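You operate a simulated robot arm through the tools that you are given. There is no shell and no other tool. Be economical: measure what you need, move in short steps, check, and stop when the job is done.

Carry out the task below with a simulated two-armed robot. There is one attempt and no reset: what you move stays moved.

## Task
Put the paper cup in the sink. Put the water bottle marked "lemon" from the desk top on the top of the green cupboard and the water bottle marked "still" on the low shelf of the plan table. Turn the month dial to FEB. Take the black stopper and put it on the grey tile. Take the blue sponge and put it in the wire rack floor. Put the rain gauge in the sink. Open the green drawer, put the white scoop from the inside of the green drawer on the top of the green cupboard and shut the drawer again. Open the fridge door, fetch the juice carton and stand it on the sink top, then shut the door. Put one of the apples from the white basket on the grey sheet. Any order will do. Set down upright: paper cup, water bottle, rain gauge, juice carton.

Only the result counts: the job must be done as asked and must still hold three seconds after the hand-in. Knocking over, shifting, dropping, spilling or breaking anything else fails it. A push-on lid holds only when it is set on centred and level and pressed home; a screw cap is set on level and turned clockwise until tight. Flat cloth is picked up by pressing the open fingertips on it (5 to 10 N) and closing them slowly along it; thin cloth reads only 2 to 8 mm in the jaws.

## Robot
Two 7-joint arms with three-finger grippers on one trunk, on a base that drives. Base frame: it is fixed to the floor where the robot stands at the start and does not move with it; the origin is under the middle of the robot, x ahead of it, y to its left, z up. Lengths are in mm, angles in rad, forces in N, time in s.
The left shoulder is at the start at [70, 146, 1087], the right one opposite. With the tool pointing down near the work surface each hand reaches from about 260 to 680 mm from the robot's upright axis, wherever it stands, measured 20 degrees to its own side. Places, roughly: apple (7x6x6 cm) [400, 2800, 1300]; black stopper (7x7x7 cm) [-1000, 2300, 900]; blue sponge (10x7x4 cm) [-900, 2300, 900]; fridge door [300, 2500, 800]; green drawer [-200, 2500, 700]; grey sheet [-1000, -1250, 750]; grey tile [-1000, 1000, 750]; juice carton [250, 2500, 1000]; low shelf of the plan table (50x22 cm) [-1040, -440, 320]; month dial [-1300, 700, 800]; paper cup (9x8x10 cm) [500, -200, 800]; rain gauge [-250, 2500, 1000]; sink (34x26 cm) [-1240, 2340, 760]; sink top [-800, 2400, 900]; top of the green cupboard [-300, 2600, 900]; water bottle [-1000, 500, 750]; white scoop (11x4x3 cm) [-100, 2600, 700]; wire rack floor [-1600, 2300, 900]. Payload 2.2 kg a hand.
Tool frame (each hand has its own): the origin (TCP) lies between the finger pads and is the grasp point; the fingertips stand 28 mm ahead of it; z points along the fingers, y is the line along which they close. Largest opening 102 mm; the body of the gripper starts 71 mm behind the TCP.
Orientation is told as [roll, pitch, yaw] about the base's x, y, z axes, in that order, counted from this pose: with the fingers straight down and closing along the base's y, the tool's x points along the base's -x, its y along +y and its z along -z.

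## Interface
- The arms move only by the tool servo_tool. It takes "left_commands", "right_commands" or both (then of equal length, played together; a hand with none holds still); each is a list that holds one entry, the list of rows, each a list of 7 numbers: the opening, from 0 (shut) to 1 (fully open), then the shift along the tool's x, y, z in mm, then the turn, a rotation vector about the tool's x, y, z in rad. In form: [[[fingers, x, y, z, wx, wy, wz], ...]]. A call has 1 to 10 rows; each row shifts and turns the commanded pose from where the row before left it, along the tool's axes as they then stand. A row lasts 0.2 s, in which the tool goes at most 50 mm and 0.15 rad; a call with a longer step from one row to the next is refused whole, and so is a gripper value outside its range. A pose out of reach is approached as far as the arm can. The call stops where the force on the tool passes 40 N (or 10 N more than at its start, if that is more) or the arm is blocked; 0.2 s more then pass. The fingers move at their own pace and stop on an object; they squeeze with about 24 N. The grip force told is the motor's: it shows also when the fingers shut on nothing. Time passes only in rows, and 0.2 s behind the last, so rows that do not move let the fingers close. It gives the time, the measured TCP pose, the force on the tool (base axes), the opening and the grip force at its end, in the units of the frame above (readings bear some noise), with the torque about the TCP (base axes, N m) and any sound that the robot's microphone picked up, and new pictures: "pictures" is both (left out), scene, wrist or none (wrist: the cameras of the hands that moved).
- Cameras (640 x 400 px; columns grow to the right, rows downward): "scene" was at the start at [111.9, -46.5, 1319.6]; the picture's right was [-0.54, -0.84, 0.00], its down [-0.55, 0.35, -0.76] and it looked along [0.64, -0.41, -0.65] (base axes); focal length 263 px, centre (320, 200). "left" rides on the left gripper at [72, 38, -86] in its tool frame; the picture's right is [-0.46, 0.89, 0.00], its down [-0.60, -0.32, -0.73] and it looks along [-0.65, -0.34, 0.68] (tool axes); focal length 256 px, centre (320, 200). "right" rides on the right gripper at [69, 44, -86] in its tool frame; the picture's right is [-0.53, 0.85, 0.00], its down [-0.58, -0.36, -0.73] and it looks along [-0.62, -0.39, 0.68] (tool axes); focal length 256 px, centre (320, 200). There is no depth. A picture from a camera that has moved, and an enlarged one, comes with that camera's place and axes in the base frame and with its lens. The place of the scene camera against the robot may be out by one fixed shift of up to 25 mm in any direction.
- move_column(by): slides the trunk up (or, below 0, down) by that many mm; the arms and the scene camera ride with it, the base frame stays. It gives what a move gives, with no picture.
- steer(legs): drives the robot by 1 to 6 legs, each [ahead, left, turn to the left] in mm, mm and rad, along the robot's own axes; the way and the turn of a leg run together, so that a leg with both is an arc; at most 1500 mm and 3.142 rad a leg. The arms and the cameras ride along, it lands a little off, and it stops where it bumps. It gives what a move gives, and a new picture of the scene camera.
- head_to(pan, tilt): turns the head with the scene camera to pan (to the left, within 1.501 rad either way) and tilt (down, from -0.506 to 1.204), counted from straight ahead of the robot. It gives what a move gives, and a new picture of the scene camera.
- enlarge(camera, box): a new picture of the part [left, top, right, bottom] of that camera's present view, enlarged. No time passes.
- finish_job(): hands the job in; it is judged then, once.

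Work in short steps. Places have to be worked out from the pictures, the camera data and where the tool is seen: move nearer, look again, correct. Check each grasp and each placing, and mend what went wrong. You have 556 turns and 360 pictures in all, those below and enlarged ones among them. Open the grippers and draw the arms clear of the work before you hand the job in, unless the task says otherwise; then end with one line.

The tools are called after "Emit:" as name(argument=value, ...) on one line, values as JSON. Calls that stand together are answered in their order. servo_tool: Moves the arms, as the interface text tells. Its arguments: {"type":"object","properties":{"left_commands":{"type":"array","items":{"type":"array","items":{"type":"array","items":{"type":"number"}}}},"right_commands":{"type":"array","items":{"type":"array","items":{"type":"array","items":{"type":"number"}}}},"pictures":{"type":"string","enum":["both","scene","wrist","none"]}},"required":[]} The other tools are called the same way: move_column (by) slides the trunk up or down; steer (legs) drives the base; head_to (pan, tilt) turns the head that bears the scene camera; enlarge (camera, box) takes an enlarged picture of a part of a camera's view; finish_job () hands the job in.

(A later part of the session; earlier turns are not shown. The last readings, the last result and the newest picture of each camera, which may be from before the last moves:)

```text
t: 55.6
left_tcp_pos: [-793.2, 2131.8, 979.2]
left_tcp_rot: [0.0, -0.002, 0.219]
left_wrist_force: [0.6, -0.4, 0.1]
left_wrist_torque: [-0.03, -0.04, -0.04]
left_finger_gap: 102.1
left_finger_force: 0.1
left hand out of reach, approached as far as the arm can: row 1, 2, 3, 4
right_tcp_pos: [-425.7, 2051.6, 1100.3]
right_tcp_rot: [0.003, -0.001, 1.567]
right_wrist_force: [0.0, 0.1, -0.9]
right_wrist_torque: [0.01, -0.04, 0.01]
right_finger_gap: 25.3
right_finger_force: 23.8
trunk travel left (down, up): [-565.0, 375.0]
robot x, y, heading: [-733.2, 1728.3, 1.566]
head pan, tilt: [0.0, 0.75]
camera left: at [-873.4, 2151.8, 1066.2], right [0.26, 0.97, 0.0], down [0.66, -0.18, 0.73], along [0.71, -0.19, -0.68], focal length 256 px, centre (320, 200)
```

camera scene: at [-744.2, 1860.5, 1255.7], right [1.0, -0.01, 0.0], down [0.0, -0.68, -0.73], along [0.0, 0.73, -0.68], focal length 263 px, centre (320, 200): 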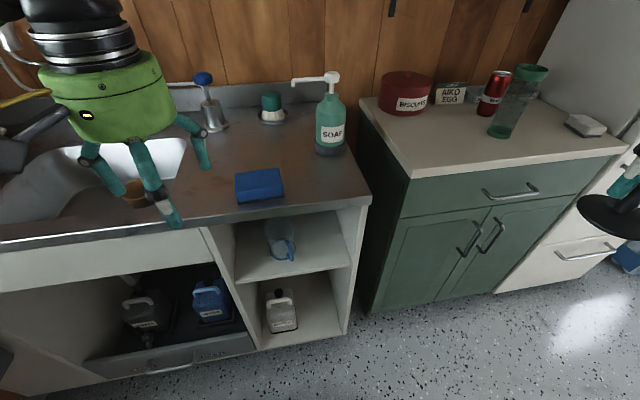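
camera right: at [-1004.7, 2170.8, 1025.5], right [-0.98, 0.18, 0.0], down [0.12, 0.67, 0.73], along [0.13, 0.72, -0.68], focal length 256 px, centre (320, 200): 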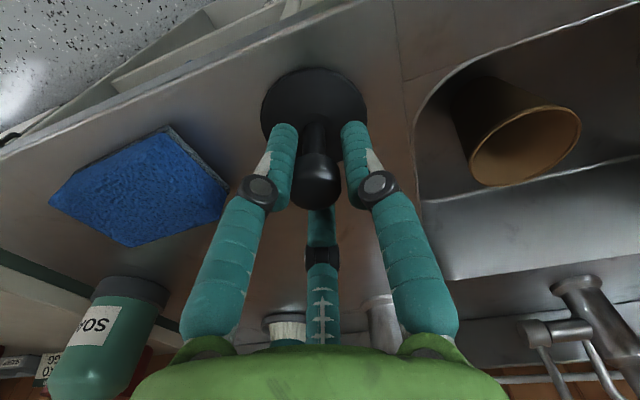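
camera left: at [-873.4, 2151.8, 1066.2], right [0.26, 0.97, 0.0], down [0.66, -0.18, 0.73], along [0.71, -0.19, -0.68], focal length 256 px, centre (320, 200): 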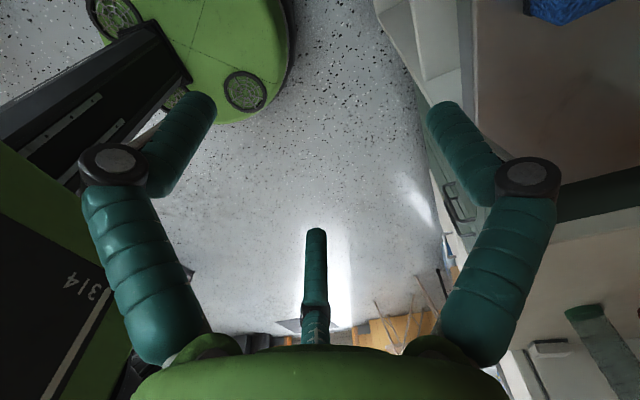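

This turn direction is out of reach here. I rotate back the other way, toward yaw ≈3.36, away from the soap bottle.

Emit:
servo_tool(left_commands=[[[1, 10, -40, -40, 0, 0, 0], [1, 10, -40, -20, 0, 0, -0.1], [1, 0, 0, 0, 0, 0, -0.15], [1, 0, 0, 0, 0, 0, -0.15], [1, 0, 0, 0, 0, 0, -0.15], [1, 0, 0, 0, 0, 0, -0.15], [1, 0, 0, 0, 0, 0, -0.15], [1, 0, 0, 0, 0, 0, -0.15], [1, 0, 0, 0, 0, 0, -0.15], [1, 0, 0, 0, 0, 0, -0.15]]], pictures="none")

Emit:
servo_tool(left_commands=[[[1, 0, 0, 0, 0, 0, -0.15], [1, 0, 0, 0, 0, 0, -0.15], [1, 0, 0, 0, 0, 0, -0.15], [1, 0, 0, 0, 0, 0, -0.15], [1, 0, 0, 0, 0, 0, -0.15], [1, 0, 0, 0, 0, 0, -0.15], [1, 0, 0, 0, 0, 0, -0.15], [1, 0, 0, 0, 0, 0, -0.15], [1, 0, 0, 0, 0, 0, -0.15], [1, 0, 0, 0, 0, 0, -0.15]]], pictures="none")

```text
refused: row 1 steps farther than a row can; nothing moved
```

```text
t: 57.8
left_tcp_pos: [-791.9, 2130.1, 979.9]
left_tcp_rot: [0.0, 0.001, 1.722]
left_wrist_force: [-0.3, -0.2, 0.0]
left_wrist_torque: [-0.03, 0.04, -0.03]
left_finger_gap: 102.0
left_finger_force: 0.0
right_tcp_pos: [-425.6, 2051.4, 1097.6]
right_tcp_rot: [0.004, -0.004, 1.564]
right_wrist_force: [-0.1, -1.1, -1.4]
right_wrist_torque: [0.0, 0.0, 0.0]
right_finger_gap: 24.9
right_finger_force: 24.3
trunk travel left (down, up): [-565.0, 375.0]
robot x, y, heading: [-736.9, 1729.3, 1.563]
head pan, tilt: [0.0, 0.75]
```

Emit:
servo_tool(left_commands=[[[1, 0, 0, -40, 0, 0, -0.15], [1, 0, 0, -20, 0, 0, -0.15], [1, 0, 0, 0, 0, 0, -0.15], [1, 0, 0, 0, 0, 0, -0.15], [1, 0, 0, 0, 0, 0, -0.15], [1, 0, 0, 0, 0, 0, -0.15], [1, 0, 0, 0, 0, 0, -0.15], [1, 0, 0, 0, 0, 0, -0.15], [1, 0, 0, 0, 0, 0, -0.15], [1, 0, 0, 0, 0, 0, -0.15]]], pictures="wrist")

```text
t: 60.0
left_tcp_pos: [-792.0, 2130.1, 1041.2]
left_tcp_rot: [0.0, 0.0, -3.061]
left_wrist_force: [-0.1, -1.0, 0.9]
left_wrist_torque: [0.04, 0.0, 0.02]
left_finger_gap: 101.9
left_finger_force: 0.1
right_tcp_pos: [-425.8, 2050.5, 1099.8]
right_tcp_rot: [0.004, -0.005, 1.566]
right_wrist_force: [0.2, 0.1, -1.3]
right_wrist_torque: [-0.02, 0.03, -0.03]
right_finger_gap: 24.5
right_finger_force: 23.6
trunk travel left (down, up): [-565.0, 375.0]
robot x, y, heading: [-738.9, 1725.8, 1.563]
head pan, tilt: [0.0, 0.75]
camera left: at [-717.9, 2097.5, 1126.7], right [-0.39, -0.92, 0.0], down [-0.63, 0.27, 0.73], along [-0.67, 0.29, -0.68], focal length 256 px, centre (320, 200)
```

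left: 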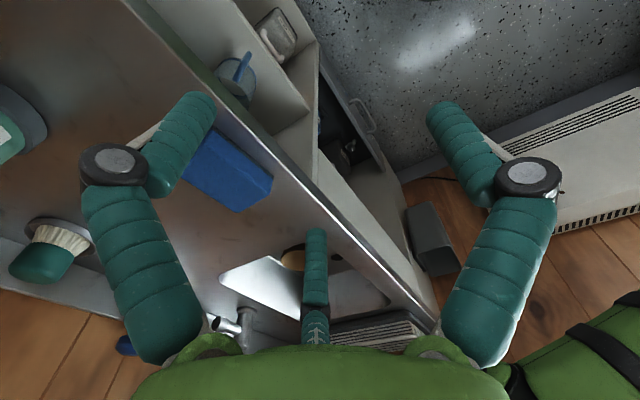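

This way works. I finish the turn and move over the sponge.

Emit:
servo_tool(left_commands=[[[1, 0, 0, 0, 0, 0, -0.14], [1, -10, -34, 0, 0, 0, 0], [1, -10, -34, 0, 0, 0, 0], [1, -10, -34, 0, 0, 0, 0], [1, -10, -35, 0, 0, 0, 0]]], pictures="both")

```text
t: 61.2
left_tcp_pos: [-861.2, 2256.2, 1039.8]
left_tcp_rot: [0.0, 0.001, -2.925]
left_wrist_force: [-0.1, 0.9, -0.1]
left_wrist_torque: [-0.01, 0.01, -0.02]
left_finger_gap: 101.8
left_finger_force: 0.1
right_tcp_pos: [-425.7, 2052.7, 1099.9]
right_tcp_rot: [0.003, -0.002, 1.564]
right_wrist_force: [0.2, 1.0, -0.7]
right_wrist_torque: [0.01, -0.02, 0.02]
right_finger_gap: 24.7
right_finger_force: 23.8
trunk travel left (down, up): [-565.0, 375.0]
robot x, y, heading: [-739.0, 1730.6, 1.565]
head pan, tilt: [0.0, 0.75]
camera scene: at [-744.5, 1861.5, 1255.6], right [1.0, 0.0, 0.0], down [0.0, -0.68, -0.73], along [0.0, 0.73, -0.68], focal length 263 px, centre (320, 200)
camera left: at [-783.0, 2234.9, 1126.5], right [-0.26, -0.96, 0.0], down [-0.66, 0.18, 0.73], along [-0.7, 0.19, -0.68], focal length 256 px, centre (320, 200)
```

scene: 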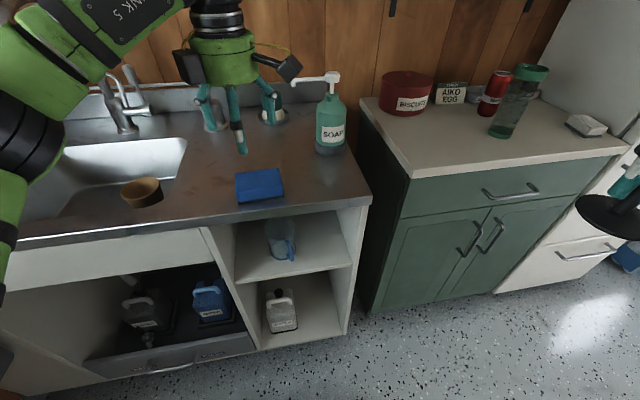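
left: 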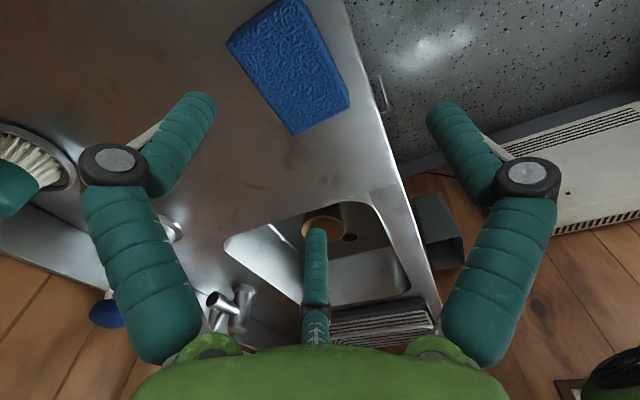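

Wrist view puts the sponge centre at about [-843, 2272]. I correct and come down part-way.

Emit:
servo_tool(left_commands=[[[1, 21, -12, 20, 0, 0, 0], [1, 0, 0, 25, 0, 0, 0], [1, 0, 0, 20, 0, 0, 0]]], pictures="wrist")

```text
t: 62.0
left_tcp_pos: [-842.6, 2271.6, 976.3]
left_tcp_rot: [-0.001, 0.001, -2.925]
left_wrist_force: [-0.2, -0.5, -0.6]
left_wrist_torque: [0.01, -0.02, -0.01]
left_finger_gap: 101.9
left_finger_force: 0.0
right_tcp_pos: [-425.2, 2050.9, 1098.4]
right_tcp_rot: [0.003, -0.001, 1.565]
right_wrist_force: [-0.9, -0.5, -1.5]
right_wrist_torque: [0.0, 0.0, -0.01]
right_finger_gap: 24.8
right_finger_force: 24.2
trunk travel left (down, up): [-565.0, 375.0]
robot x, y, heading: [-733.9, 1727.6, 1.565]
head pan, tilt: [0.0, 0.75]
camera left: at [-765.0, 2250.3, 1062.3], right [-0.26, -0.96, 0.0], down [-0.66, 0.18, 0.73], along [-0.71, 0.19, -0.68], focal length 256 px, centre (320, 200)
```

left: 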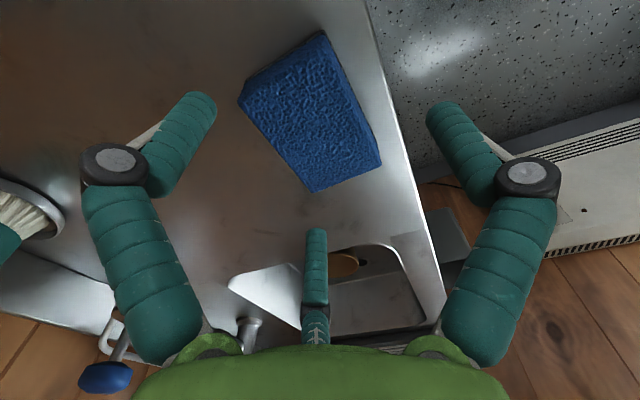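

Emit:
servo_tool(left_commands=[[[1, 7, -1, 20, 0, 0, 0], [1, 0, 0, 20, 0, 0, 0], [1, 0, 0, 6, 0, 0, 0], [0.4, 0, 0, 0, 0, 0, 0], [0.2, 0, 0, 0, 0, 0, 0], [0.2, 0, 0, 0, 0, 0, 0]]], pictures="wrist")

```text
t: 63.1
left_tcp_pos: [-844.2, 2275.5, 940.2]
left_tcp_rot: [-0.03, -0.002, -2.914]
left_wrist_force: [-12.3, -0.6, 24.7]
left_wrist_torque: [0.36, 0.96, -0.33]
left_finger_gap: 45.6
left_finger_force: 18.9
right_tcp_pos: [-425.8, 2048.9, 1101.0]
right_tcp_rot: [0.003, -0.006, 1.568]
right_wrist_force: [0.7, -0.3, -2.5]
right_wrist_torque: [0.04, 0.03, 0.0]
right_finger_gap: 24.5
right_finger_force: 24.0
trunk travel left (down, up): [-565.0, 375.0]
robot x, y, heading: [-734.5, 1730.0, 1.567]
head pan, tilt: [0.0, 0.75]
stopped in row 5 (left hand): the force on the tool passed its limit at 47 N (the readings are from after the stop); the commanded pose is now the measured one
camera left: at [-764.4, 2252.2, 1026.1], right [-0.25, -0.97, -0.03], down [-0.66, 0.15, 0.74], along [-0.71, 0.2, -0.67], focal length 256 px, centre (320, 200)
```

left: 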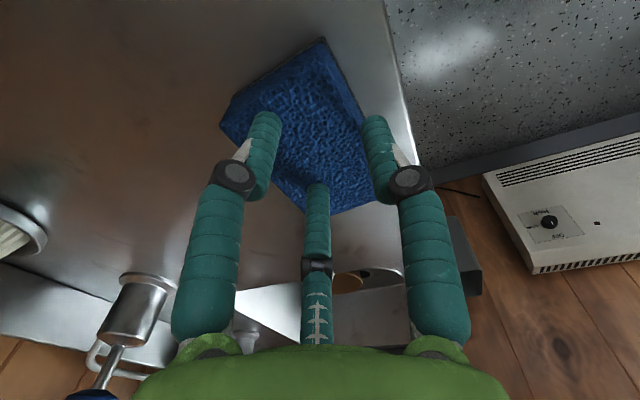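

The left finger seems to ride on the sponge top. I open, rise and look again.

Emit:
servo_tool(left_commands=[[[0.45, 0, 0, -10, 0, 0, 0], [0.7, 0, 0, -15, 0, 0, 0], [1, 0, 0, -10, 0.03, 0, 0], [1, 0, 0, 0, 0, 0, 0]]], pictures="wrist")

```text
t: 64.1
left_tcp_pos: [-841.4, 2277.2, 968.7]
left_tcp_rot: [-0.048, -0.001, -2.915]
left_wrist_force: [0.3, -0.2, 0.0]
left_wrist_torque: [0.02, -0.01, 0.03]
left_finger_gap: 101.9
left_finger_force: 0.0
right_tcp_pos: [-425.5, 2052.5, 1098.5]
right_tcp_rot: [0.005, 0.0, 1.565]
right_wrist_force: [-1.0, -0.7, -0.8]
right_wrist_torque: [-0.03, -0.01, -0.01]
right_finger_gap: 23.9
right_finger_force: 24.2
trunk travel left (down, up): [-565.0, 375.0]
robot x, y, heading: [-736.4, 1727.6, 1.566]
head pan, tilt: [0.0, 0.75]
camera left: at [-761.6, 2252.1, 1053.9], right [-0.25, -0.97, -0.04], down [-0.65, 0.14, 0.75], along [-0.71, 0.22, -0.67], focal length 256 px, centre (320, 200)
```

left: 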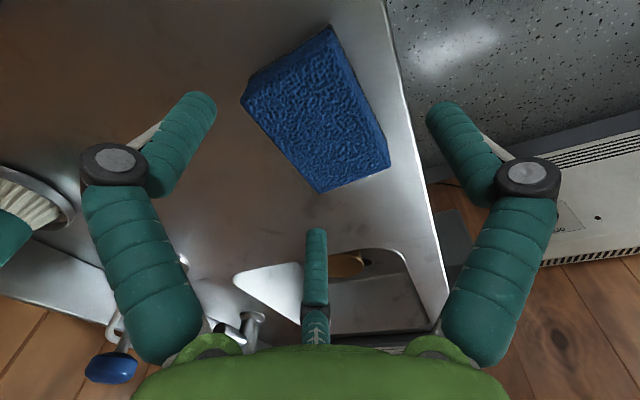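

I fix the small roll and descend with open fingers in small steps to feel the counter.

Emit:
servo_tool(left_commands=[[[1, 0, 0, 10, -0.048, 0, 0], [1, 0, 0, 10, 0, 0, 0], [1, 0, 0, 6, 0, 0, 0], [1, 0, 0, 4, 0, 0, 0]]], pictures="wrist")

Emit:
enlarge(camera="right", box=[160, 0, 480, 400])

```text
t: 65.1
left_tcp_pos: [-840.6, 2277.3, 939.5]
left_tcp_rot: [0.001, -0.002, -2.916]
left_wrist_force: [0.0, 0.2, -0.3]
left_wrist_torque: [-0.02, -0.04, 0.0]
left_finger_gap: 102.2
left_finger_force: 0.1
right_tcp_pos: [-425.9, 2051.5, 1099.1]
right_tcp_rot: [0.002, -0.005, 1.567]
right_wrist_force: [0.5, 0.4, -1.4]
right_wrist_torque: [-0.01, 0.0, 0.02]
right_finger_gap: 24.6
right_finger_force: 24.3
trunk travel left (down, up): [-565.0, 375.0]
robot x, y, heading: [-736.3, 1723.7, 1.566]
head pan, tilt: [0.0, 0.75]
camera left: at [-762.8, 2256.8, 1026.3], right [-0.25, -0.97, 0.0], down [-0.66, 0.17, 0.73], along [-0.71, 0.19, -0.68], focal length 256 px, centre (320, 200)
```

left: 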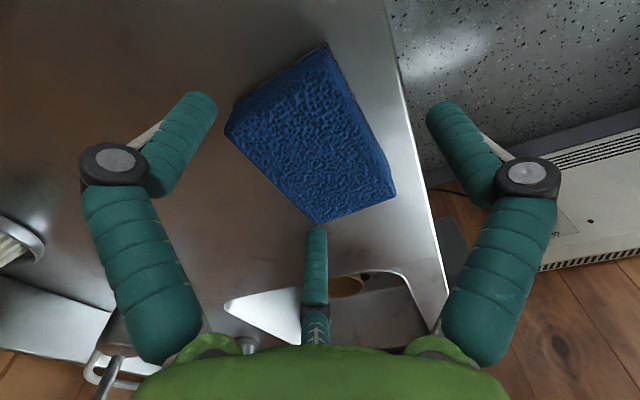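

```text
1.00 times, centred on (320, 200) of right (not enlarged: the box is as wide or as high as the picture)
camera zoom: at [-471.1, 1984.0, 1184.9], right [-0.84, 0.54, 0.0], down [0.37, 0.57, 0.73], along [0.39, 0.62, -0.68], focal length 256 px, centre (320, 200)
```

zoom: 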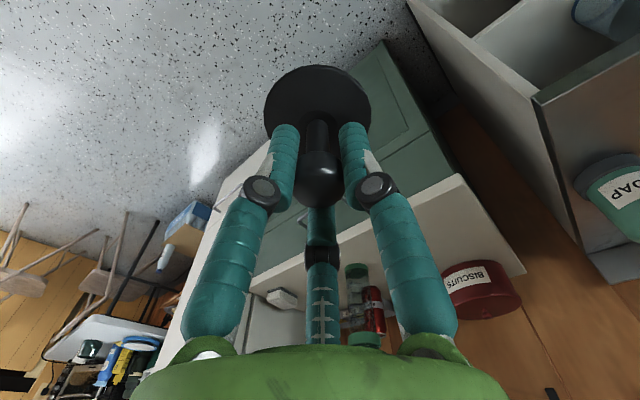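

No contact yet at 939. I continue down slowly.

Emit:
servo_tool(left_commands=[[[1, 0, -4, 4, 0, 0, 0], [1, 0, 0, 3, 0, 0, 0], [1, 0, 0, 3, 0, 0, 0]]], pictures="none")

```text
t: 65.9
left_tcp_pos: [-842.7, 2281.5, 927.9]
left_tcp_rot: [-0.001, 0.0, -2.916]
left_wrist_force: [-0.2, -0.7, -0.1]
left_wrist_torque: [-0.03, 0.0, 0.0]
left_finger_gap: 102.1
left_finger_force: 0.1
right_tcp_pos: [-426.8, 2051.7, 1099.2]
right_tcp_rot: [0.001, -0.004, 1.564]
right_wrist_force: [-0.3, 0.6, -1.1]
right_wrist_torque: [-0.04, 0.03, -0.01]
right_finger_gap: 24.0
right_finger_force: 23.6
trunk travel left (down, up): [-565.0, 375.0]
robot x, y, heading: [-737.6, 1730.4, 1.564]
head pan, tilt: [0.0, 0.75]
```

Emit:
servo_tool(left_commands=[[[0.75, 0, 0, 0, 0, 0, 0], [0.65, 0, 0, 0, 0, 0, 0], [0.65, 0, 0, 0, 0, 0, 0]]], pictures="wrist")

```text
t: 66.7
left_tcp_pos: [-845.5, 2281.9, 933.0]
left_tcp_rot: [-0.011, 0.001, -2.911]
left_wrist_force: [-14.3, 10.3, 26.7]
left_wrist_torque: [0.63, 1.39, 0.0]
left_finger_gap: 86.4
left_finger_force: 14.7
right_tcp_pos: [-428.5, 2050.4, 1100.1]
right_tcp_rot: [0.0, -0.005, 1.567]
right_wrist_force: [0.2, -0.2, -1.6]
right_wrist_torque: [0.02, -0.02, -0.04]
right_finger_gap: 24.3
right_finger_force: 23.8
trunk travel left (down, up): [-565.0, 375.0]
robot x, y, heading: [-737.2, 1728.3, 1.569]
head pan, tilt: [0.0, 0.75]
camera left: at [-766.5, 2259.8, 1019.4], right [-0.25, -0.97, -0.01], down [-0.66, 0.16, 0.73], along [-0.71, 0.19, -0.68], focal length 256 px, centre (320, 200)
```

left: 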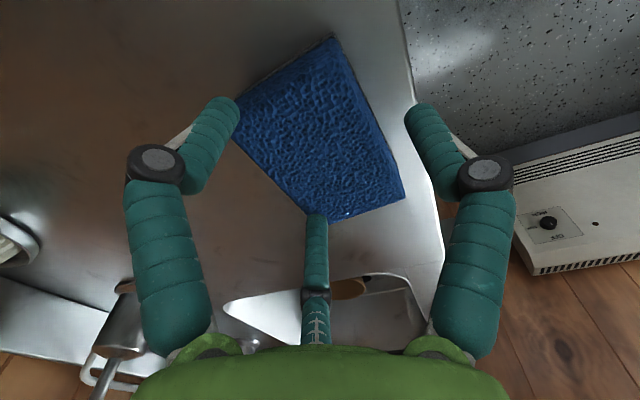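

The torque shows contact at tool (−33, −21): the hand really has three fingers at 120° (thumb at +y). I open, rise and re-measure so the sponge sits between the thumb and the two others.

Emit:
servo_tool(left_commands=[[[1, 0, 0, -5, 0, 0, 0], [1, 0, 0, -25, 0, 0, 0], [1, 0, 0, -15, 0, 0, 0]]], pictures="wrist")

```text
t: 67.5
left_tcp_pos: [-840.8, 2281.8, 975.2]
left_tcp_rot: [-0.001, 0.0, -2.916]
left_wrist_force: [-0.2, 0.3, -0.1]
left_wrist_torque: [0.0, 0.02, 0.0]
left_finger_gap: 102.2
left_finger_force: 0.2
right_tcp_pos: [-425.7, 2051.0, 1098.5]
right_tcp_rot: [0.005, -0.003, 1.565]
right_wrist_force: [-0.1, 0.3, -0.9]
right_wrist_torque: [-0.02, 0.01, 0.0]
right_finger_gap: 24.0
right_finger_force: 23.9
trunk travel left (down, up): [-565.0, 375.0]
robot x, y, heading: [-741.7, 1728.7, 1.566]
head pan, tilt: [0.0, 0.75]
camera left: at [-762.9, 2260.3, 1061.5], right [-0.25, -0.97, 0.0], down [-0.66, 0.17, 0.73], along [-0.71, 0.19, -0.68], focal length 256 px, centre (320, 200)
```

left: 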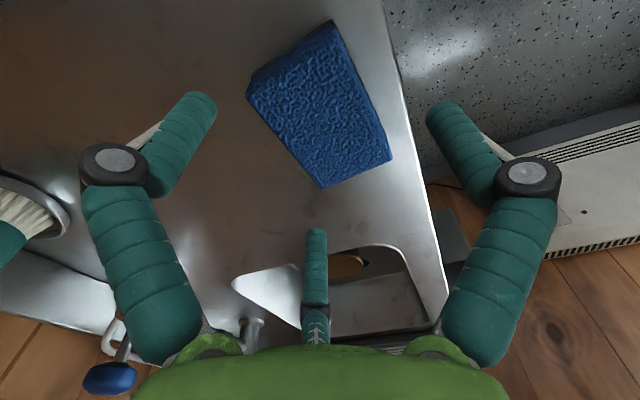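

Sponge centre sits at tool (−3, +3). I shift 8 mm along −y, descend to z≈926 and close.

Emit:
servo_tool(left_commands=[[[1, -3, -8, 15, 0, 0, 0], [1, 0, 0, 20, 0, 0, 0], [1, 0, 0, 14, 0, 0, 0], [0.7, 0, 0, 0, 0, 0, 0], [0.5, 0, 0, 0, 0, 0, 0], [0.5, 0, 0, 0, 0, 0, 0]]], pictures="wrist")

```text
t: 68.8
left_tcp_pos: [-850.5, 2289.2, 936.1]
left_tcp_rot: [-0.027, 0.005, -2.905]
left_wrist_force: [-9.1, 0.1, 27.3]
left_wrist_torque: [0.09, 1.17, -0.3]
left_finger_gap: 76.8
left_finger_force: 18.9
right_tcp_pos: [-426.7, 2048.5, 1100.8]
right_tcp_rot: [0.0, -0.007, 1.566]
right_wrist_force: [-0.2, -0.5, -1.0]
right_wrist_torque: [0.06, 0.03, 0.0]
right_finger_gap: 24.2
right_finger_force: 23.4
trunk travel left (down, up): [-565.0, 375.0]
robot x, y, heading: [-739.9, 1729.5, 1.567]
head pan, tilt: [0.0, 0.75]
stopped in row 6 (left hand): the force on the tool passed its limit at 40 N (the readings are from after the stop); the commanded pose is now the measured one
camera left: at [-772.4, 2266.3, 1021.7], right [-0.25, -0.97, -0.03], down [-0.66, 0.15, 0.74], along [-0.71, 0.2, -0.68], focal length 256 px, centre (320, 200)
```

left: 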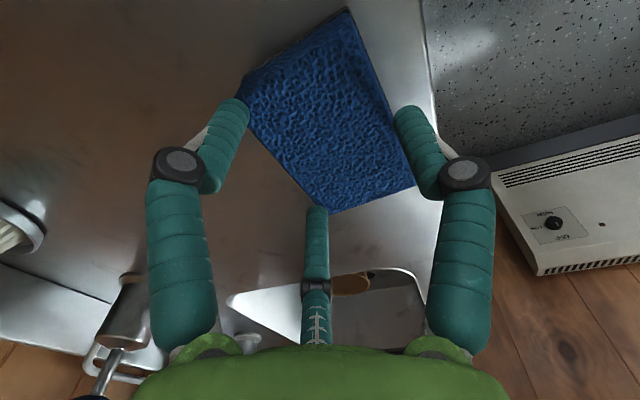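

At gap 77 all three fingers appear to hold the sponge (expected width). I lift slightly while squeezing to check.

Emit:
servo_tool(left_commands=[[[0.5, 0, 0, -4, 0, 0, 0], [0.4, 0, 0, -4, 0, 0, 0], [0.4, 0, 0, -15, 0, 0, 0], [0.4, 0, 0, -25, 0, 0, 0]]], pictures="wrist")

```text
t: 69.8
left_tcp_pos: [-848.0, 2289.6, 977.7]
left_tcp_rot: [-0.016, 0.004, -2.91]
left_wrist_force: [-0.2, -1.1, 0.1]
left_wrist_torque: [0.02, 0.01, 0.02]
left_finger_gap: 40.5
left_finger_force: 0.1
right_tcp_pos: [-425.7, 2050.7, 1099.8]
right_tcp_rot: [0.003, -0.005, 1.567]
right_wrist_force: [0.2, -0.8, -1.4]
right_wrist_torque: [0.0, -0.01, 0.01]
right_finger_gap: 24.1
right_finger_force: 23.9
trunk travel left (down, up): [-565.0, 375.0]
robot x, y, heading: [-735.4, 1727.5, 1.565]
head pan, tilt: [0.0, 0.75]
camera left: at [-769.9, 2267.2, 1063.9], right [-0.25, -0.97, -0.01], down [-0.66, 0.16, 0.73], along [-0.71, 0.19, -0.68], focal length 256 px, centre (320, 200)
```

left: 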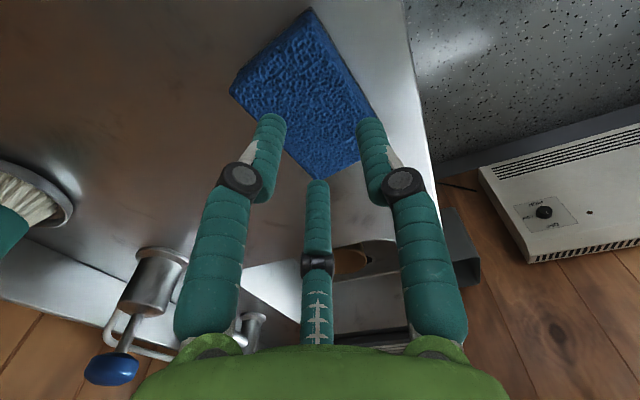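

The sponge slipped: the fingers were on its top, so its top is only about z≈908 (the scene camera reads ~20 mm high). I re-centre with the fingers open before going deeper.

Emit:
servo_tool(left_commands=[[[1, 0, 0, 0, -0.016, 0, 0], [1, -3.5, -14, 0, 0, 0, -0.15], [1, 0, 0, 10, 0, 0, 0]]], pictures="wrist")

```text
t: 70.6
left_tcp_pos: [-855.4, 2304.5, 967.5]
left_tcp_rot: [0.003, 0.003, -2.757]
left_wrist_force: [-0.5, -0.7, 0.7]
left_wrist_torque: [0.01, -0.07, 0.01]
left_finger_gap: 102.1
left_finger_force: 0.2
right_tcp_pos: [-427.3, 2052.3, 1099.8]
right_tcp_rot: [0.003, -0.003, 1.569]
right_wrist_force: [-0.6, -0.2, -1.7]
right_wrist_torque: [-0.03, 0.01, -0.01]
right_finger_gap: 24.1
right_finger_force: 24.0
trunk travel left (down, up): [-565.0, 375.0]
robot x, y, heading: [-737.2, 1729.5, 1.57]
head pan, tilt: [0.0, 0.75]
camera left: at [-776.1, 2295.6, 1054.1], right [-0.1, -0.99, 0.0], down [-0.68, 0.07, 0.73], along [-0.72, 0.07, -0.69], focal length 256 px, centre (320, 200)
```

left: 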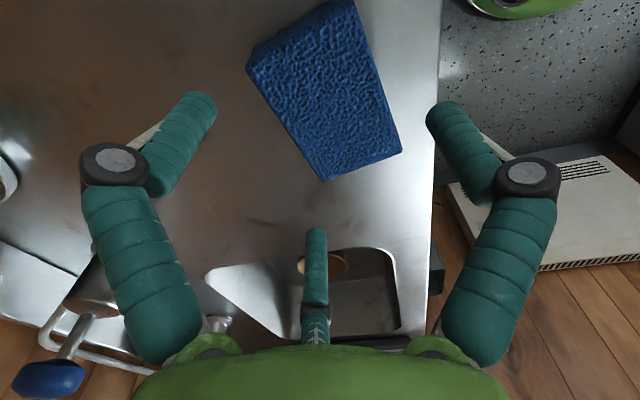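

Aligned: sponge spans tool y −20…38. I descend deep with open fingers, watching force.

Emit:
servo_tool(left_commands=[[[1, -2, -1, 25, 0, 0, 0], [1, 0, 0, 20, 0, 0, 0], [1, 0, 0, 8, 0, 0, 0], [1, 0, 0, 5, 0, 0, 0]]], pictures="none")

```text
t: 71.6
left_tcp_pos: [-857.2, 2304.4, 909.5]
left_tcp_rot: [0.003, 0.004, -2.759]
left_wrist_force: [0.7, -0.5, 0.6]
left_wrist_torque: [0.03, -0.01, 0.01]
left_finger_gap: 101.9
left_finger_force: 0.1
right_tcp_pos: [-425.1, 2050.9, 1100.0]
right_tcp_rot: [0.002, -0.001, 1.567]
right_wrist_force: [-0.8, 0.0, -0.4]
right_wrist_torque: [-0.03, 0.0, 0.02]
right_finger_gap: 24.0
right_finger_force: 23.4
trunk travel left (down, up): [-565.0, 375.0]
robot x, y, heading: [-735.3, 1727.6, 1.567]
head pan, tilt: [0.0, 0.75]
```

Emit:
servo_tool(left_commands=[[[1, 0, 0, 4, 0, 0, 0], [0.8, 0, 0, 0, 0, 0, 0], [0.6, 0, 0, 0, 0, 0, 0], [0.5, 0, 0, 0, 0, 0, 0]]], pictures="wrist")

```text
t: 72.6
left_tcp_pos: [-857.2, 2302.6, 905.6]
left_tcp_rot: [0.001, 0.002, -2.76]
left_wrist_force: [-1.6, 0.3, 4.1]
left_wrist_torque: [-0.11, -0.04, -0.03]
left_finger_gap: 85.2
left_finger_force: 23.8
right_tcp_pos: [-426.9, 2051.8, 1098.8]
right_tcp_rot: [0.001, -0.003, 1.567]
right_wrist_force: [-0.4, -0.1, 0.3]
right_wrist_torque: [-0.03, -0.02, -0.04]
right_finger_gap: 23.5
right_finger_force: 23.7
trunk travel left (down, up): [-565.0, 375.0]
robot x, y, heading: [-737.9, 1730.1, 1.566]
head pan, tilt: [0.0, 0.75]
camera left: at [-777.6, 2294.3, 992.8], right [-0.1, -0.99, 0.0], down [-0.68, 0.07, 0.73], along [-0.72, 0.07, -0.69], focal length 256 px, centre (320, 200)
```

left: 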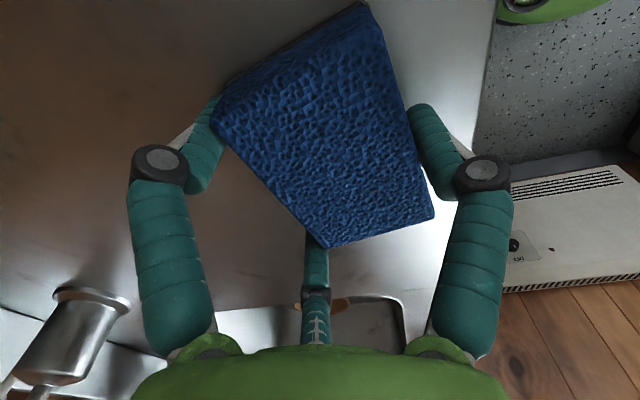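

Sponge is firmly held (gap 85, 24 N). I lift it, draw the hand back and drive left toward the wire rack.

Emit:
servo_tool(left_commands=[[[0.5, 0, 0, -30, 0, 0, 0], [0.5, 0, 0, -45, 0, 0, 0], [0.5, 0, 0, -45, 0, 0, 0], [0.5, 0, 0, -45, 0, 0, 0], [0.5, -15, 37, 0, 0, 0, 0], [0.5, -15, 37, 0, 0, 0, 0], [0.5, -15, 37, 0, 0, 0, 0], [0.5, -15, 37, 0, 0, 0, 0], [0.5, -15, 37, 0, 0, 0, 0]]], pictures="wrist")

Emit:
steer(legs=[[0, 400, 0], [0, 0, 0.4]])

Emit:
head_to(pan=0.25, tilt=0.75)

```text
t: 74.6
left_tcp_pos: [-859.5, 2102.1, 1070.6]
left_tcp_rot: [0.001, 0.002, -2.757]
left_wrist_force: [-0.5, 0.4, -0.2]
left_wrist_torque: [0.04, 0.04, -0.02]
left_finger_gap: 84.9
left_finger_force: 24.8
right_tcp_pos: [-426.6, 2050.8, 1099.8]
right_tcp_rot: [0.003, -0.004, 1.567]
right_wrist_force: [-0.4, -1.6, -0.4]
right_wrist_torque: [0.03, 0.02, 0.04]
right_finger_gap: 23.6
right_finger_force: 24.0
trunk travel left (down, up): [-565.0, 375.0]
robot x, y, heading: [-735.6, 1726.3, 1.565]
head pan, tilt: [0.0, 0.75]
camera left: at [-779.7, 2094.0, 1157.8], right [-0.1, -1.0, 0.0], down [-0.68, 0.07, 0.73], along [-0.73, 0.07, -0.68], focal length 256 px, centre (320, 200)
```

left: 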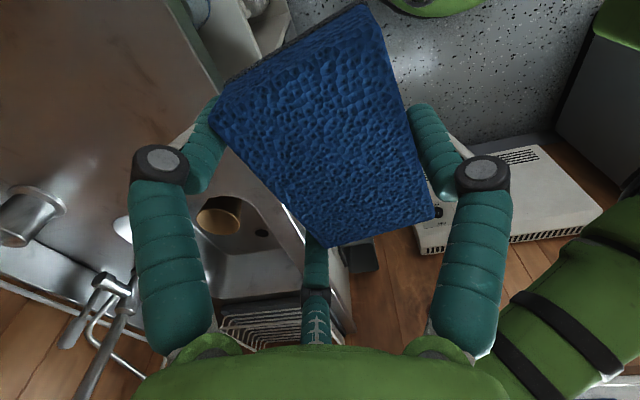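

```text
t: 78.3
left_tcp_pos: [-1397.1, 2028.1, 1069.2]
left_tcp_rot: [0.003, 0.004, -2.36]
left_wrist_force: [0.1, -0.3, 0.7]
left_wrist_torque: [0.01, -0.01, 0.0]
left_finger_gap: 84.8
left_finger_force: 23.9
right_tcp_pos: [-976.3, 2148.6, 1099.1]
right_tcp_rot: [0.0, -0.003, 1.967]
right_wrist_force: [-0.7, -0.2, -0.1]
right_wrist_torque: [0.03, 0.01, -0.01]
right_finger_gap: 23.7
right_finger_force: 23.5
trunk travel left (down, up): [-565.0, 375.0]
robot x, y, heading: [-1138.7, 1726.2, 1.966]
head pan, tilt: [0.0, 0.75]
camera scene: at [-1197.5, 1852.1, 1255.7], right [0.92, 0.39, 0.0], down [0.26, -0.63, -0.73], along [-0.28, 0.67, -0.68], focal length 263 px, centre (320, 200)
```

scene: 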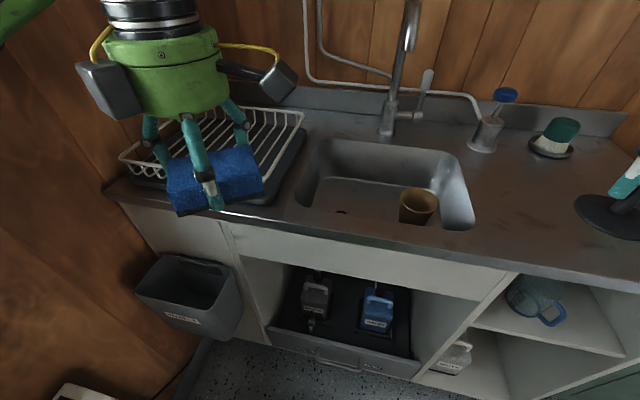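

```text
t: 79.1
left_tcp_pos: [-1397.3, 2027.6, 1070.1]
left_tcp_rot: [0.002, 0.003, -2.359]
left_wrist_force: [-0.6, -0.8, -0.5]
left_wrist_torque: [-0.02, 0.01, 0.01]
left_finger_gap: 84.7
left_finger_force: 24.0
right_tcp_pos: [-976.3, 2147.8, 1099.7]
right_tcp_rot: [0.004, -0.004, 1.968]
right_wrist_force: [-0.4, 0.3, 0.1]
right_wrist_torque: [0.02, 0.01, -0.02]
right_finger_gap: 23.7
right_finger_force: 23.9
trunk travel left (down, up): [-565.0, 375.0]
robot x, y, heading: [-1136.6, 1730.3, 1.969]
head pan, tilt: [0.25, 0.75]
camera scene: at [-1215.3, 1841.9, 1255.7], right [0.8, 0.6, 0.0], down [0.41, -0.55, -0.73], along [-0.44, 0.58, -0.68], focal length 263 px, centre (320, 200)
```

scene: 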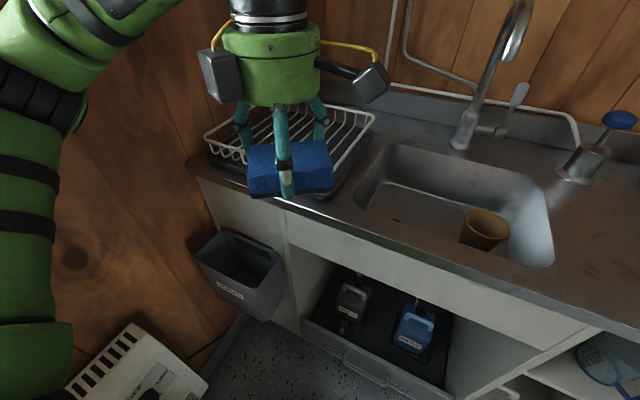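

Rack rim spans about x −1725…−1480, y 2100…2430. I drive nearer and then extend the left hand above it.

Emit:
steer(legs=[[85, 54, 0]])

Emit:
servo_tool(left_commands=[[[0.5, 0, 0, 0, 0, 0, 0]]], pictures="wrist")

```text
t: 80.2
left_tcp_pos: [-1477.7, 2084.2, 1069.7]
left_tcp_rot: [0.002, 0.004, -2.362]
left_wrist_force: [0.0, 0.5, -0.3]
left_wrist_torque: [0.04, 0.0, -0.02]
left_finger_gap: 84.6
left_finger_force: 23.7
right_tcp_pos: [-1058.6, 2205.8, 1099.4]
right_tcp_rot: [0.005, -0.004, 1.965]
right_wrist_force: [-0.1, -0.5, 0.0]
right_wrist_torque: [-0.02, 0.03, 0.03]
right_finger_gap: 24.0
right_finger_force: 23.8
trunk travel left (down, up): [-565.0, 375.0]
robot x, y, heading: [-1221.3, 1791.1, 1.97]
head pan, tilt: [0.25, 0.75]
camera scene: at [-1296.7, 1898.5, 1255.8], right [0.8, 0.6, 0.0], down [0.41, -0.54, -0.73], along [-0.44, 0.58, -0.68], focal length 263 px, centre (320, 200)
```

scene: 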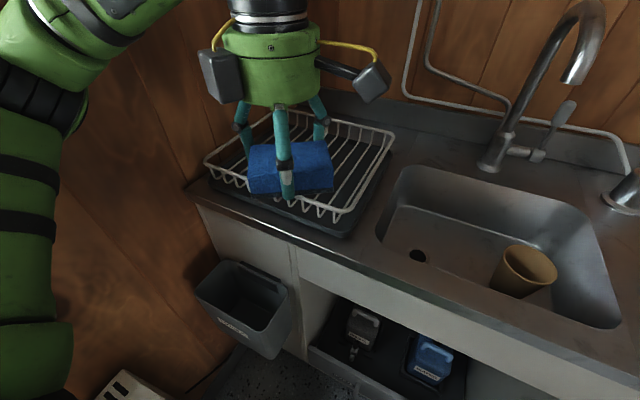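

```text
t: 80.7
left_tcp_pos: [-1477.2, 2084.7, 1070.8]
left_tcp_rot: [0.002, 0.004, -2.36]
left_wrist_force: [0.6, -0.7, -0.9]
left_wrist_torque: [0.01, 0.0, -0.01]
left_finger_gap: 84.8
left_finger_force: 23.9
right_tcp_pos: [-1058.0, 2205.3, 1099.5]
right_tcp_rot: [0.002, -0.005, 1.964]
right_wrist_force: [0.4, -0.2, 1.2]
right_wrist_torque: [0.02, 0.03, 0.04]
right_finger_gap: 23.9
right_finger_force: 23.7
trunk travel left (down, up): [-565.0, 375.0]
robot x, y, heading: [-1214.7, 1789.2, 1.97]
head pan, tilt: [0.25, 0.75]
camera left: at [-1400.4, 2107.7, 1157.9], right [0.29, -0.96, 0.0], down [-0.65, -0.2, 0.73], along [-0.7, -0.21, -0.68], focal length 256 px, centre (320, 200)
```

left: 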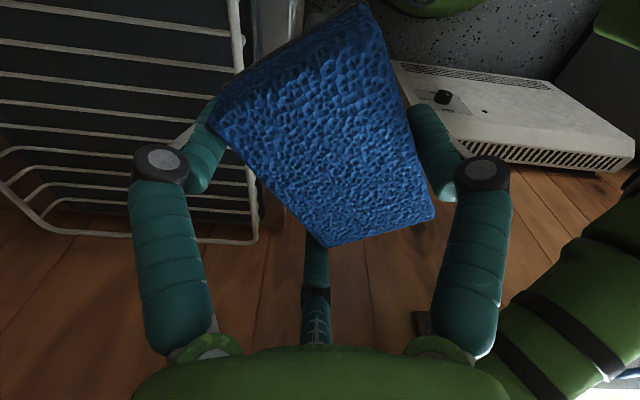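

Rack centre ≈[-1610, 2270]. I carry the sponge above it.

Emit:
servo_tool(left_commands=[[[0.5, 8.6, -43.6, 0, 0, 0, 0], [0.5, 8.6, -43.6, 0, 0, 0, 0], [0.5, 8.6, -43.6, 0, 0, 0, 0], [0.5, 8.6, -43.6, 0, 0, 0, 0], [0.5, 8.6, -43.6, 0, 0, 0, 0], [0.5, 0, 0, 40, 0, 0, 0]]], pictures="both")

```text
t: 82.0
left_tcp_pos: [-1606.6, 2269.9, 1028.4]
left_tcp_rot: [0.006, 0.007, -2.357]
left_wrist_force: [-0.7, -0.9, -0.6]
left_wrist_torque: [0.02, -0.09, -0.02]
left_finger_gap: 84.4
left_finger_force: 23.9
right_tcp_pos: [-1063.9, 2204.1, 1101.3]
right_tcp_rot: [-0.001, -0.002, 1.968]
right_wrist_force: [-0.5, -0.3, 0.4]
right_wrist_torque: [0.02, -0.11, 0.02]
right_finger_gap: 23.7
right_finger_force: 23.8
trunk travel left (down, up): [-565.0, 375.0]
robot x, y, heading: [-1217.9, 1787.2, 1.965]
head pan, tilt: [0.25, 0.75]
camera scene: at [-1302.5, 1897.7, 1255.5], right [0.8, 0.6, 0.0], down [0.41, -0.54, -0.73], along [-0.44, 0.58, -0.68], focal length 263 px, centre (320, 200)
camera left: at [-1530.1, 2293.7, 1115.8], right [0.3, -0.96, 0.0], down [-0.66, -0.2, 0.73], along [-0.69, -0.22, -0.69], focal length 256 px, centre (320, 200)
```

scene: 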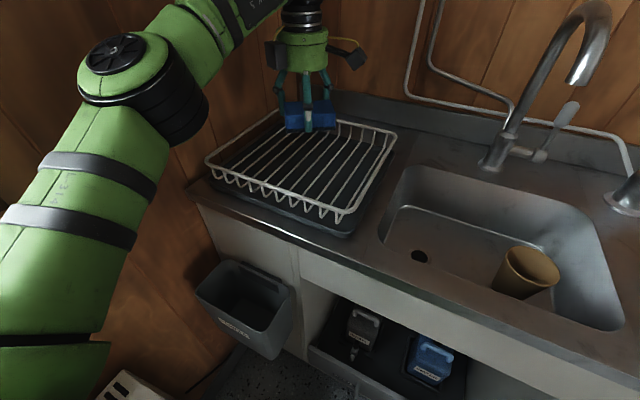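
left: 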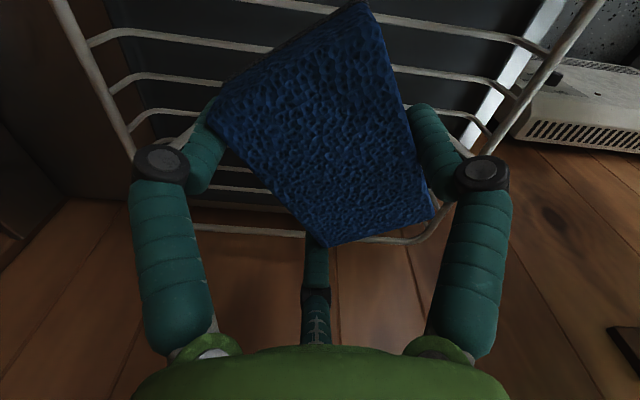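

Centred over the rack. Lowering.

Emit:
servo_tool(left_commands=[[[0.5, 0, 0, 35, 0, 0, 0], [0.5, 0, 0, 35, 0, 0, 0], [0.5, 0, 0, 8, 0, 0, 0], [0.5, 0, 0, 8, 0, 0, 0]]], pictures="wrist")

```text
t: 83.0
left_tcp_pos: [-1601.3, 2270.0, 943.9]
left_tcp_rot: [0.002, 0.003, -2.36]
left_wrist_force: [-0.1, -0.4, -0.5]
left_wrist_torque: [0.0, -0.01, 0.01]
left_finger_gap: 84.4
left_finger_force: 24.0
right_tcp_pos: [-1059.4, 2204.6, 1099.3]
right_tcp_rot: [0.003, -0.001, 1.966]
right_wrist_force: [-0.9, 0.8, 0.4]
right_wrist_torque: [0.01, 0.01, 0.0]
right_finger_gap: 23.8
right_finger_force: 23.8
trunk travel left (down, up): [-565.0, 375.0]
robot x, y, heading: [-1219.9, 1787.7, 1.966]
head pan, tilt: [0.25, 0.75]
camera left: at [-1524.2, 2293.8, 1030.6], right [0.29, -0.96, 0.0], down [-0.66, -0.2, 0.73], along [-0.7, -0.21, -0.69], focal length 256 px, centre (320, 200)
```

left: 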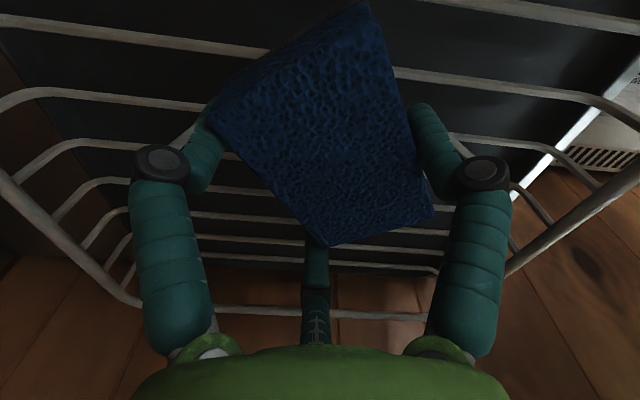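

Emit:
servo_tool(left_commands=[[[0.5, 0, 0, 6, 0, 0, 0], [0.5, 0, 0, 5, 0, 0, 0], [0.5, 0, 0, 5, 0, 0, 0], [0.5, 0, 0, 5, 0, 0, 0]]], pictures="none")

```text
t: 84.0
left_tcp_pos: [-1599.9, 2269.7, 928.6]
left_tcp_rot: [-0.008, 0.011, -2.357]
left_wrist_force: [-6.6, 6.4, 30.3]
left_wrist_torque: [-0.77, 0.03, -0.06]
left_finger_gap: 84.9
left_finger_force: 23.9
right_tcp_pos: [-1057.7, 2203.0, 1101.5]
right_tcp_rot: [0.005, -0.005, 1.966]
right_wrist_force: [-0.4, 0.5, -0.7]
right_wrist_torque: [0.0, -0.01, -0.03]
right_finger_gap: 23.9
right_finger_force: 24.0
trunk travel left (down, up): [-565.0, 375.0]
robot x, y, heading: [-1221.3, 1789.1, 1.966]
head pan, tilt: [0.25, 0.75]
```

Contact with the rack floor at z≈929. Relieve, open, rise.

Emit:
servo_tool(left_commands=[[[0.5, 0, 0, -5, 0, 0, 0], [0.7, 0, 0, 0, 0, 0, 0], [1, 0, 0, 0, 0, 0, 0], [1, 0, 0, 0, 0, 0, 0], [1, 0, 0, -40, 0, 0, 0], [1, 0, 0, -45, 0, 0, 0], [1, 0, 0, -45, 0, 0, 0]]], pictures="both")

```text
t: 85.7
left_tcp_pos: [-1600.7, 2268.7, 1059.4]
left_tcp_rot: [-0.001, 0.002, -2.362]
left_wrist_force: [0.6, 0.3, -0.3]
left_wrist_torque: [-0.01, 0.02, 0.0]
left_finger_gap: 102.0
left_finger_force: 0.0
right_tcp_pos: [-1056.4, 2204.8, 1098.7]
right_tcp_rot: [0.004, -0.004, 1.966]
right_wrist_force: [1.4, -0.4, -0.9]
right_wrist_torque: [0.01, 0.05, 0.01]
right_finger_gap: 23.7
right_finger_force: 24.2
trunk travel left (down, up): [-565.0, 375.0]
robot x, y, heading: [-1221.1, 1788.7, 1.964]
head pan, tilt: [0.25, 0.75]
camera scene: at [-1295.1, 1898.6, 1255.8], right [0.8, 0.6, 0.0], down [0.41, -0.55, -0.73], along [-0.44, 0.58, -0.68], focal length 263 px, centre (320, 200)
camera left: at [-1523.2, 2292.4, 1146.2], right [0.29, -0.96, 0.0], down [-0.65, -0.2, 0.73], along [-0.7, -0.21, -0.68], focal length 256 px, centre (320, 200)
```

scene: 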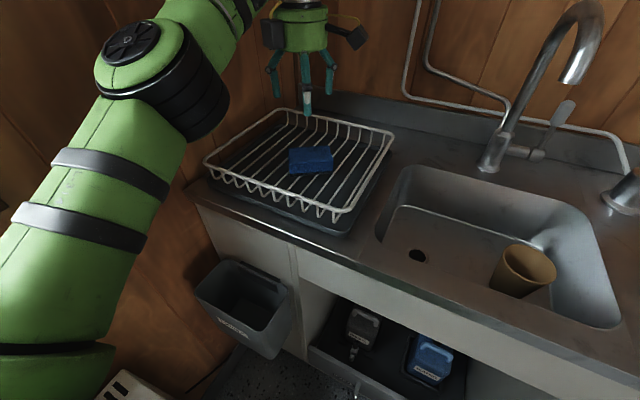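
left: 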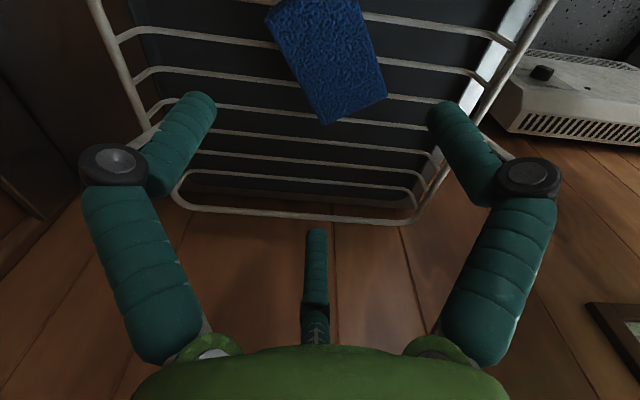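

Sponge rests in the rack. I draw the left hand back and turn its wrist to neutral, then drive to the desk.

Emit:
servo_tool(left_commands=[[[1, -8.6, 43.6, 0, 0, 0, 0], [1, -8.6, 43.6, 0, 0, 0, 0], [1, -8.6, 43.6, 0, 0, 0, 0], [1, -8.6, 43.6, 0, 0, 0, 0], [1, -8.6, 43.6, 0, 0, 0, 0], [1, 0, 0, 0, 0, 0, 0.15], [1, 0, 0, 0, 0, 0, 0.15], [1, 0, 0, 0, 0, 0, 0.15], [1, 0, 0, 0, 0, 0, 0.15], [1, 0, 0, 0, 0, 0, 0.15]]], pictures="none")

Emit:
servo_tool(left_commands=[[[1, 0, 0, 0, 0, 0, 0.15], [1, 0, 0, 0, 0, 0, 0.15], [1, 0, 0, 0, 0, 0, 0.15], [1, 0, 0, 0, 0, 0, 0.15], [1, 0, 0, 0, 0, 0, 0.15], [1, 0, 0, 0, 0, 0, 0.15], [1, 0, 0, 0, 0, 0, 0.15], [1, 0, 0, 0, 0, 0, 0.15]]], pictures="none")

Emit:
steer(legs=[[-358, -631, 0], [0, 0, 1.176], [0, 850, 0]])

```text
t: 87.8
left_tcp_pos: [-1478.6, 2084.8, 1058.6]
left_tcp_rot: [0.0, 0.005, -3.113]
left_wrist_force: [0.1, 0.0, 0.1]
left_wrist_torque: [-0.01, -0.01, -0.02]
left_finger_gap: 102.2
left_finger_force: 0.1
right_tcp_pos: [-1058.0, 2206.9, 1099.8]
right_tcp_rot: [0.003, -0.003, 1.966]
right_wrist_force: [0.1, 0.3, 0.4]
right_wrist_torque: [0.02, -0.02, -0.01]
right_finger_gap: 23.9
right_finger_force: 23.9
trunk travel left (down, up): [-565.0, 375.0]
robot x, y, heading: [-1217.0, 1783.5, 1.967]
head pan, tilt: [0.25, 0.75]
```

```text
t: 89.7
left_tcp_pos: [-1478.5, 2086.0, 1058.4]
left_tcp_rot: [-0.003, 0.001, 1.97]
left_wrist_force: [0.7, -0.4, 0.0]
left_wrist_torque: [0.0, 0.03, -0.01]
left_finger_gap: 102.0
left_finger_force: 0.0
right_tcp_pos: [-1058.4, 2205.2, 1099.8]
right_tcp_rot: [0.001, -0.004, 1.964]
right_wrist_force: [0.2, 0.2, 0.1]
right_wrist_torque: [0.0, -0.01, 0.01]
right_finger_gap: 23.6
right_finger_force: 24.5
trunk travel left (down, up): [-565.0, 375.0]
robot x, y, heading: [-1221.6, 1787.8, 1.965]
head pan, tilt: [0.25, 0.75]
```

```text
t: 100.7
left_tcp_pos: [-885.7, 727.2, 1057.9]
left_tcp_rot: [-0.003, -0.002, 3.134]
left_wrist_force: [-0.7, 0.4, -0.2]
left_wrist_torque: [0.02, 0.0, -0.03]
left_finger_gap: 101.8
left_finger_force: 0.1
right_tcp_pos: [-828.2, 1160.2, 1100.0]
right_tcp_rot: [0.004, -0.003, 3.125]
right_wrist_force: [0.2, 0.3, -0.2]
right_wrist_torque: [-0.03, 0.0, -0.01]
right_finger_gap: 23.9
right_finger_force: 24.2
trunk travel left (down, up): [-565.0, 375.0]
robot x, y, heading: [-507.2, 845.4, 3.127]
head pan, tilt: [0.25, 0.75]
camera scene: at [-649.5, 827.0, 1255.7], right [-0.23, 0.97, 0.0], down [0.66, 0.16, -0.73], along [-0.71, -0.17, -0.68], focal length 263 px, centre (320, 200)
```

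scene: 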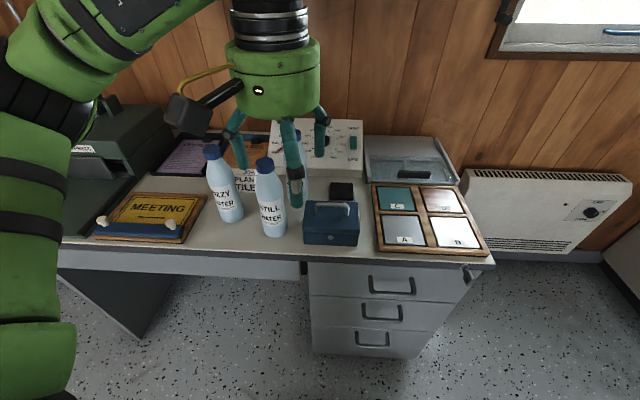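

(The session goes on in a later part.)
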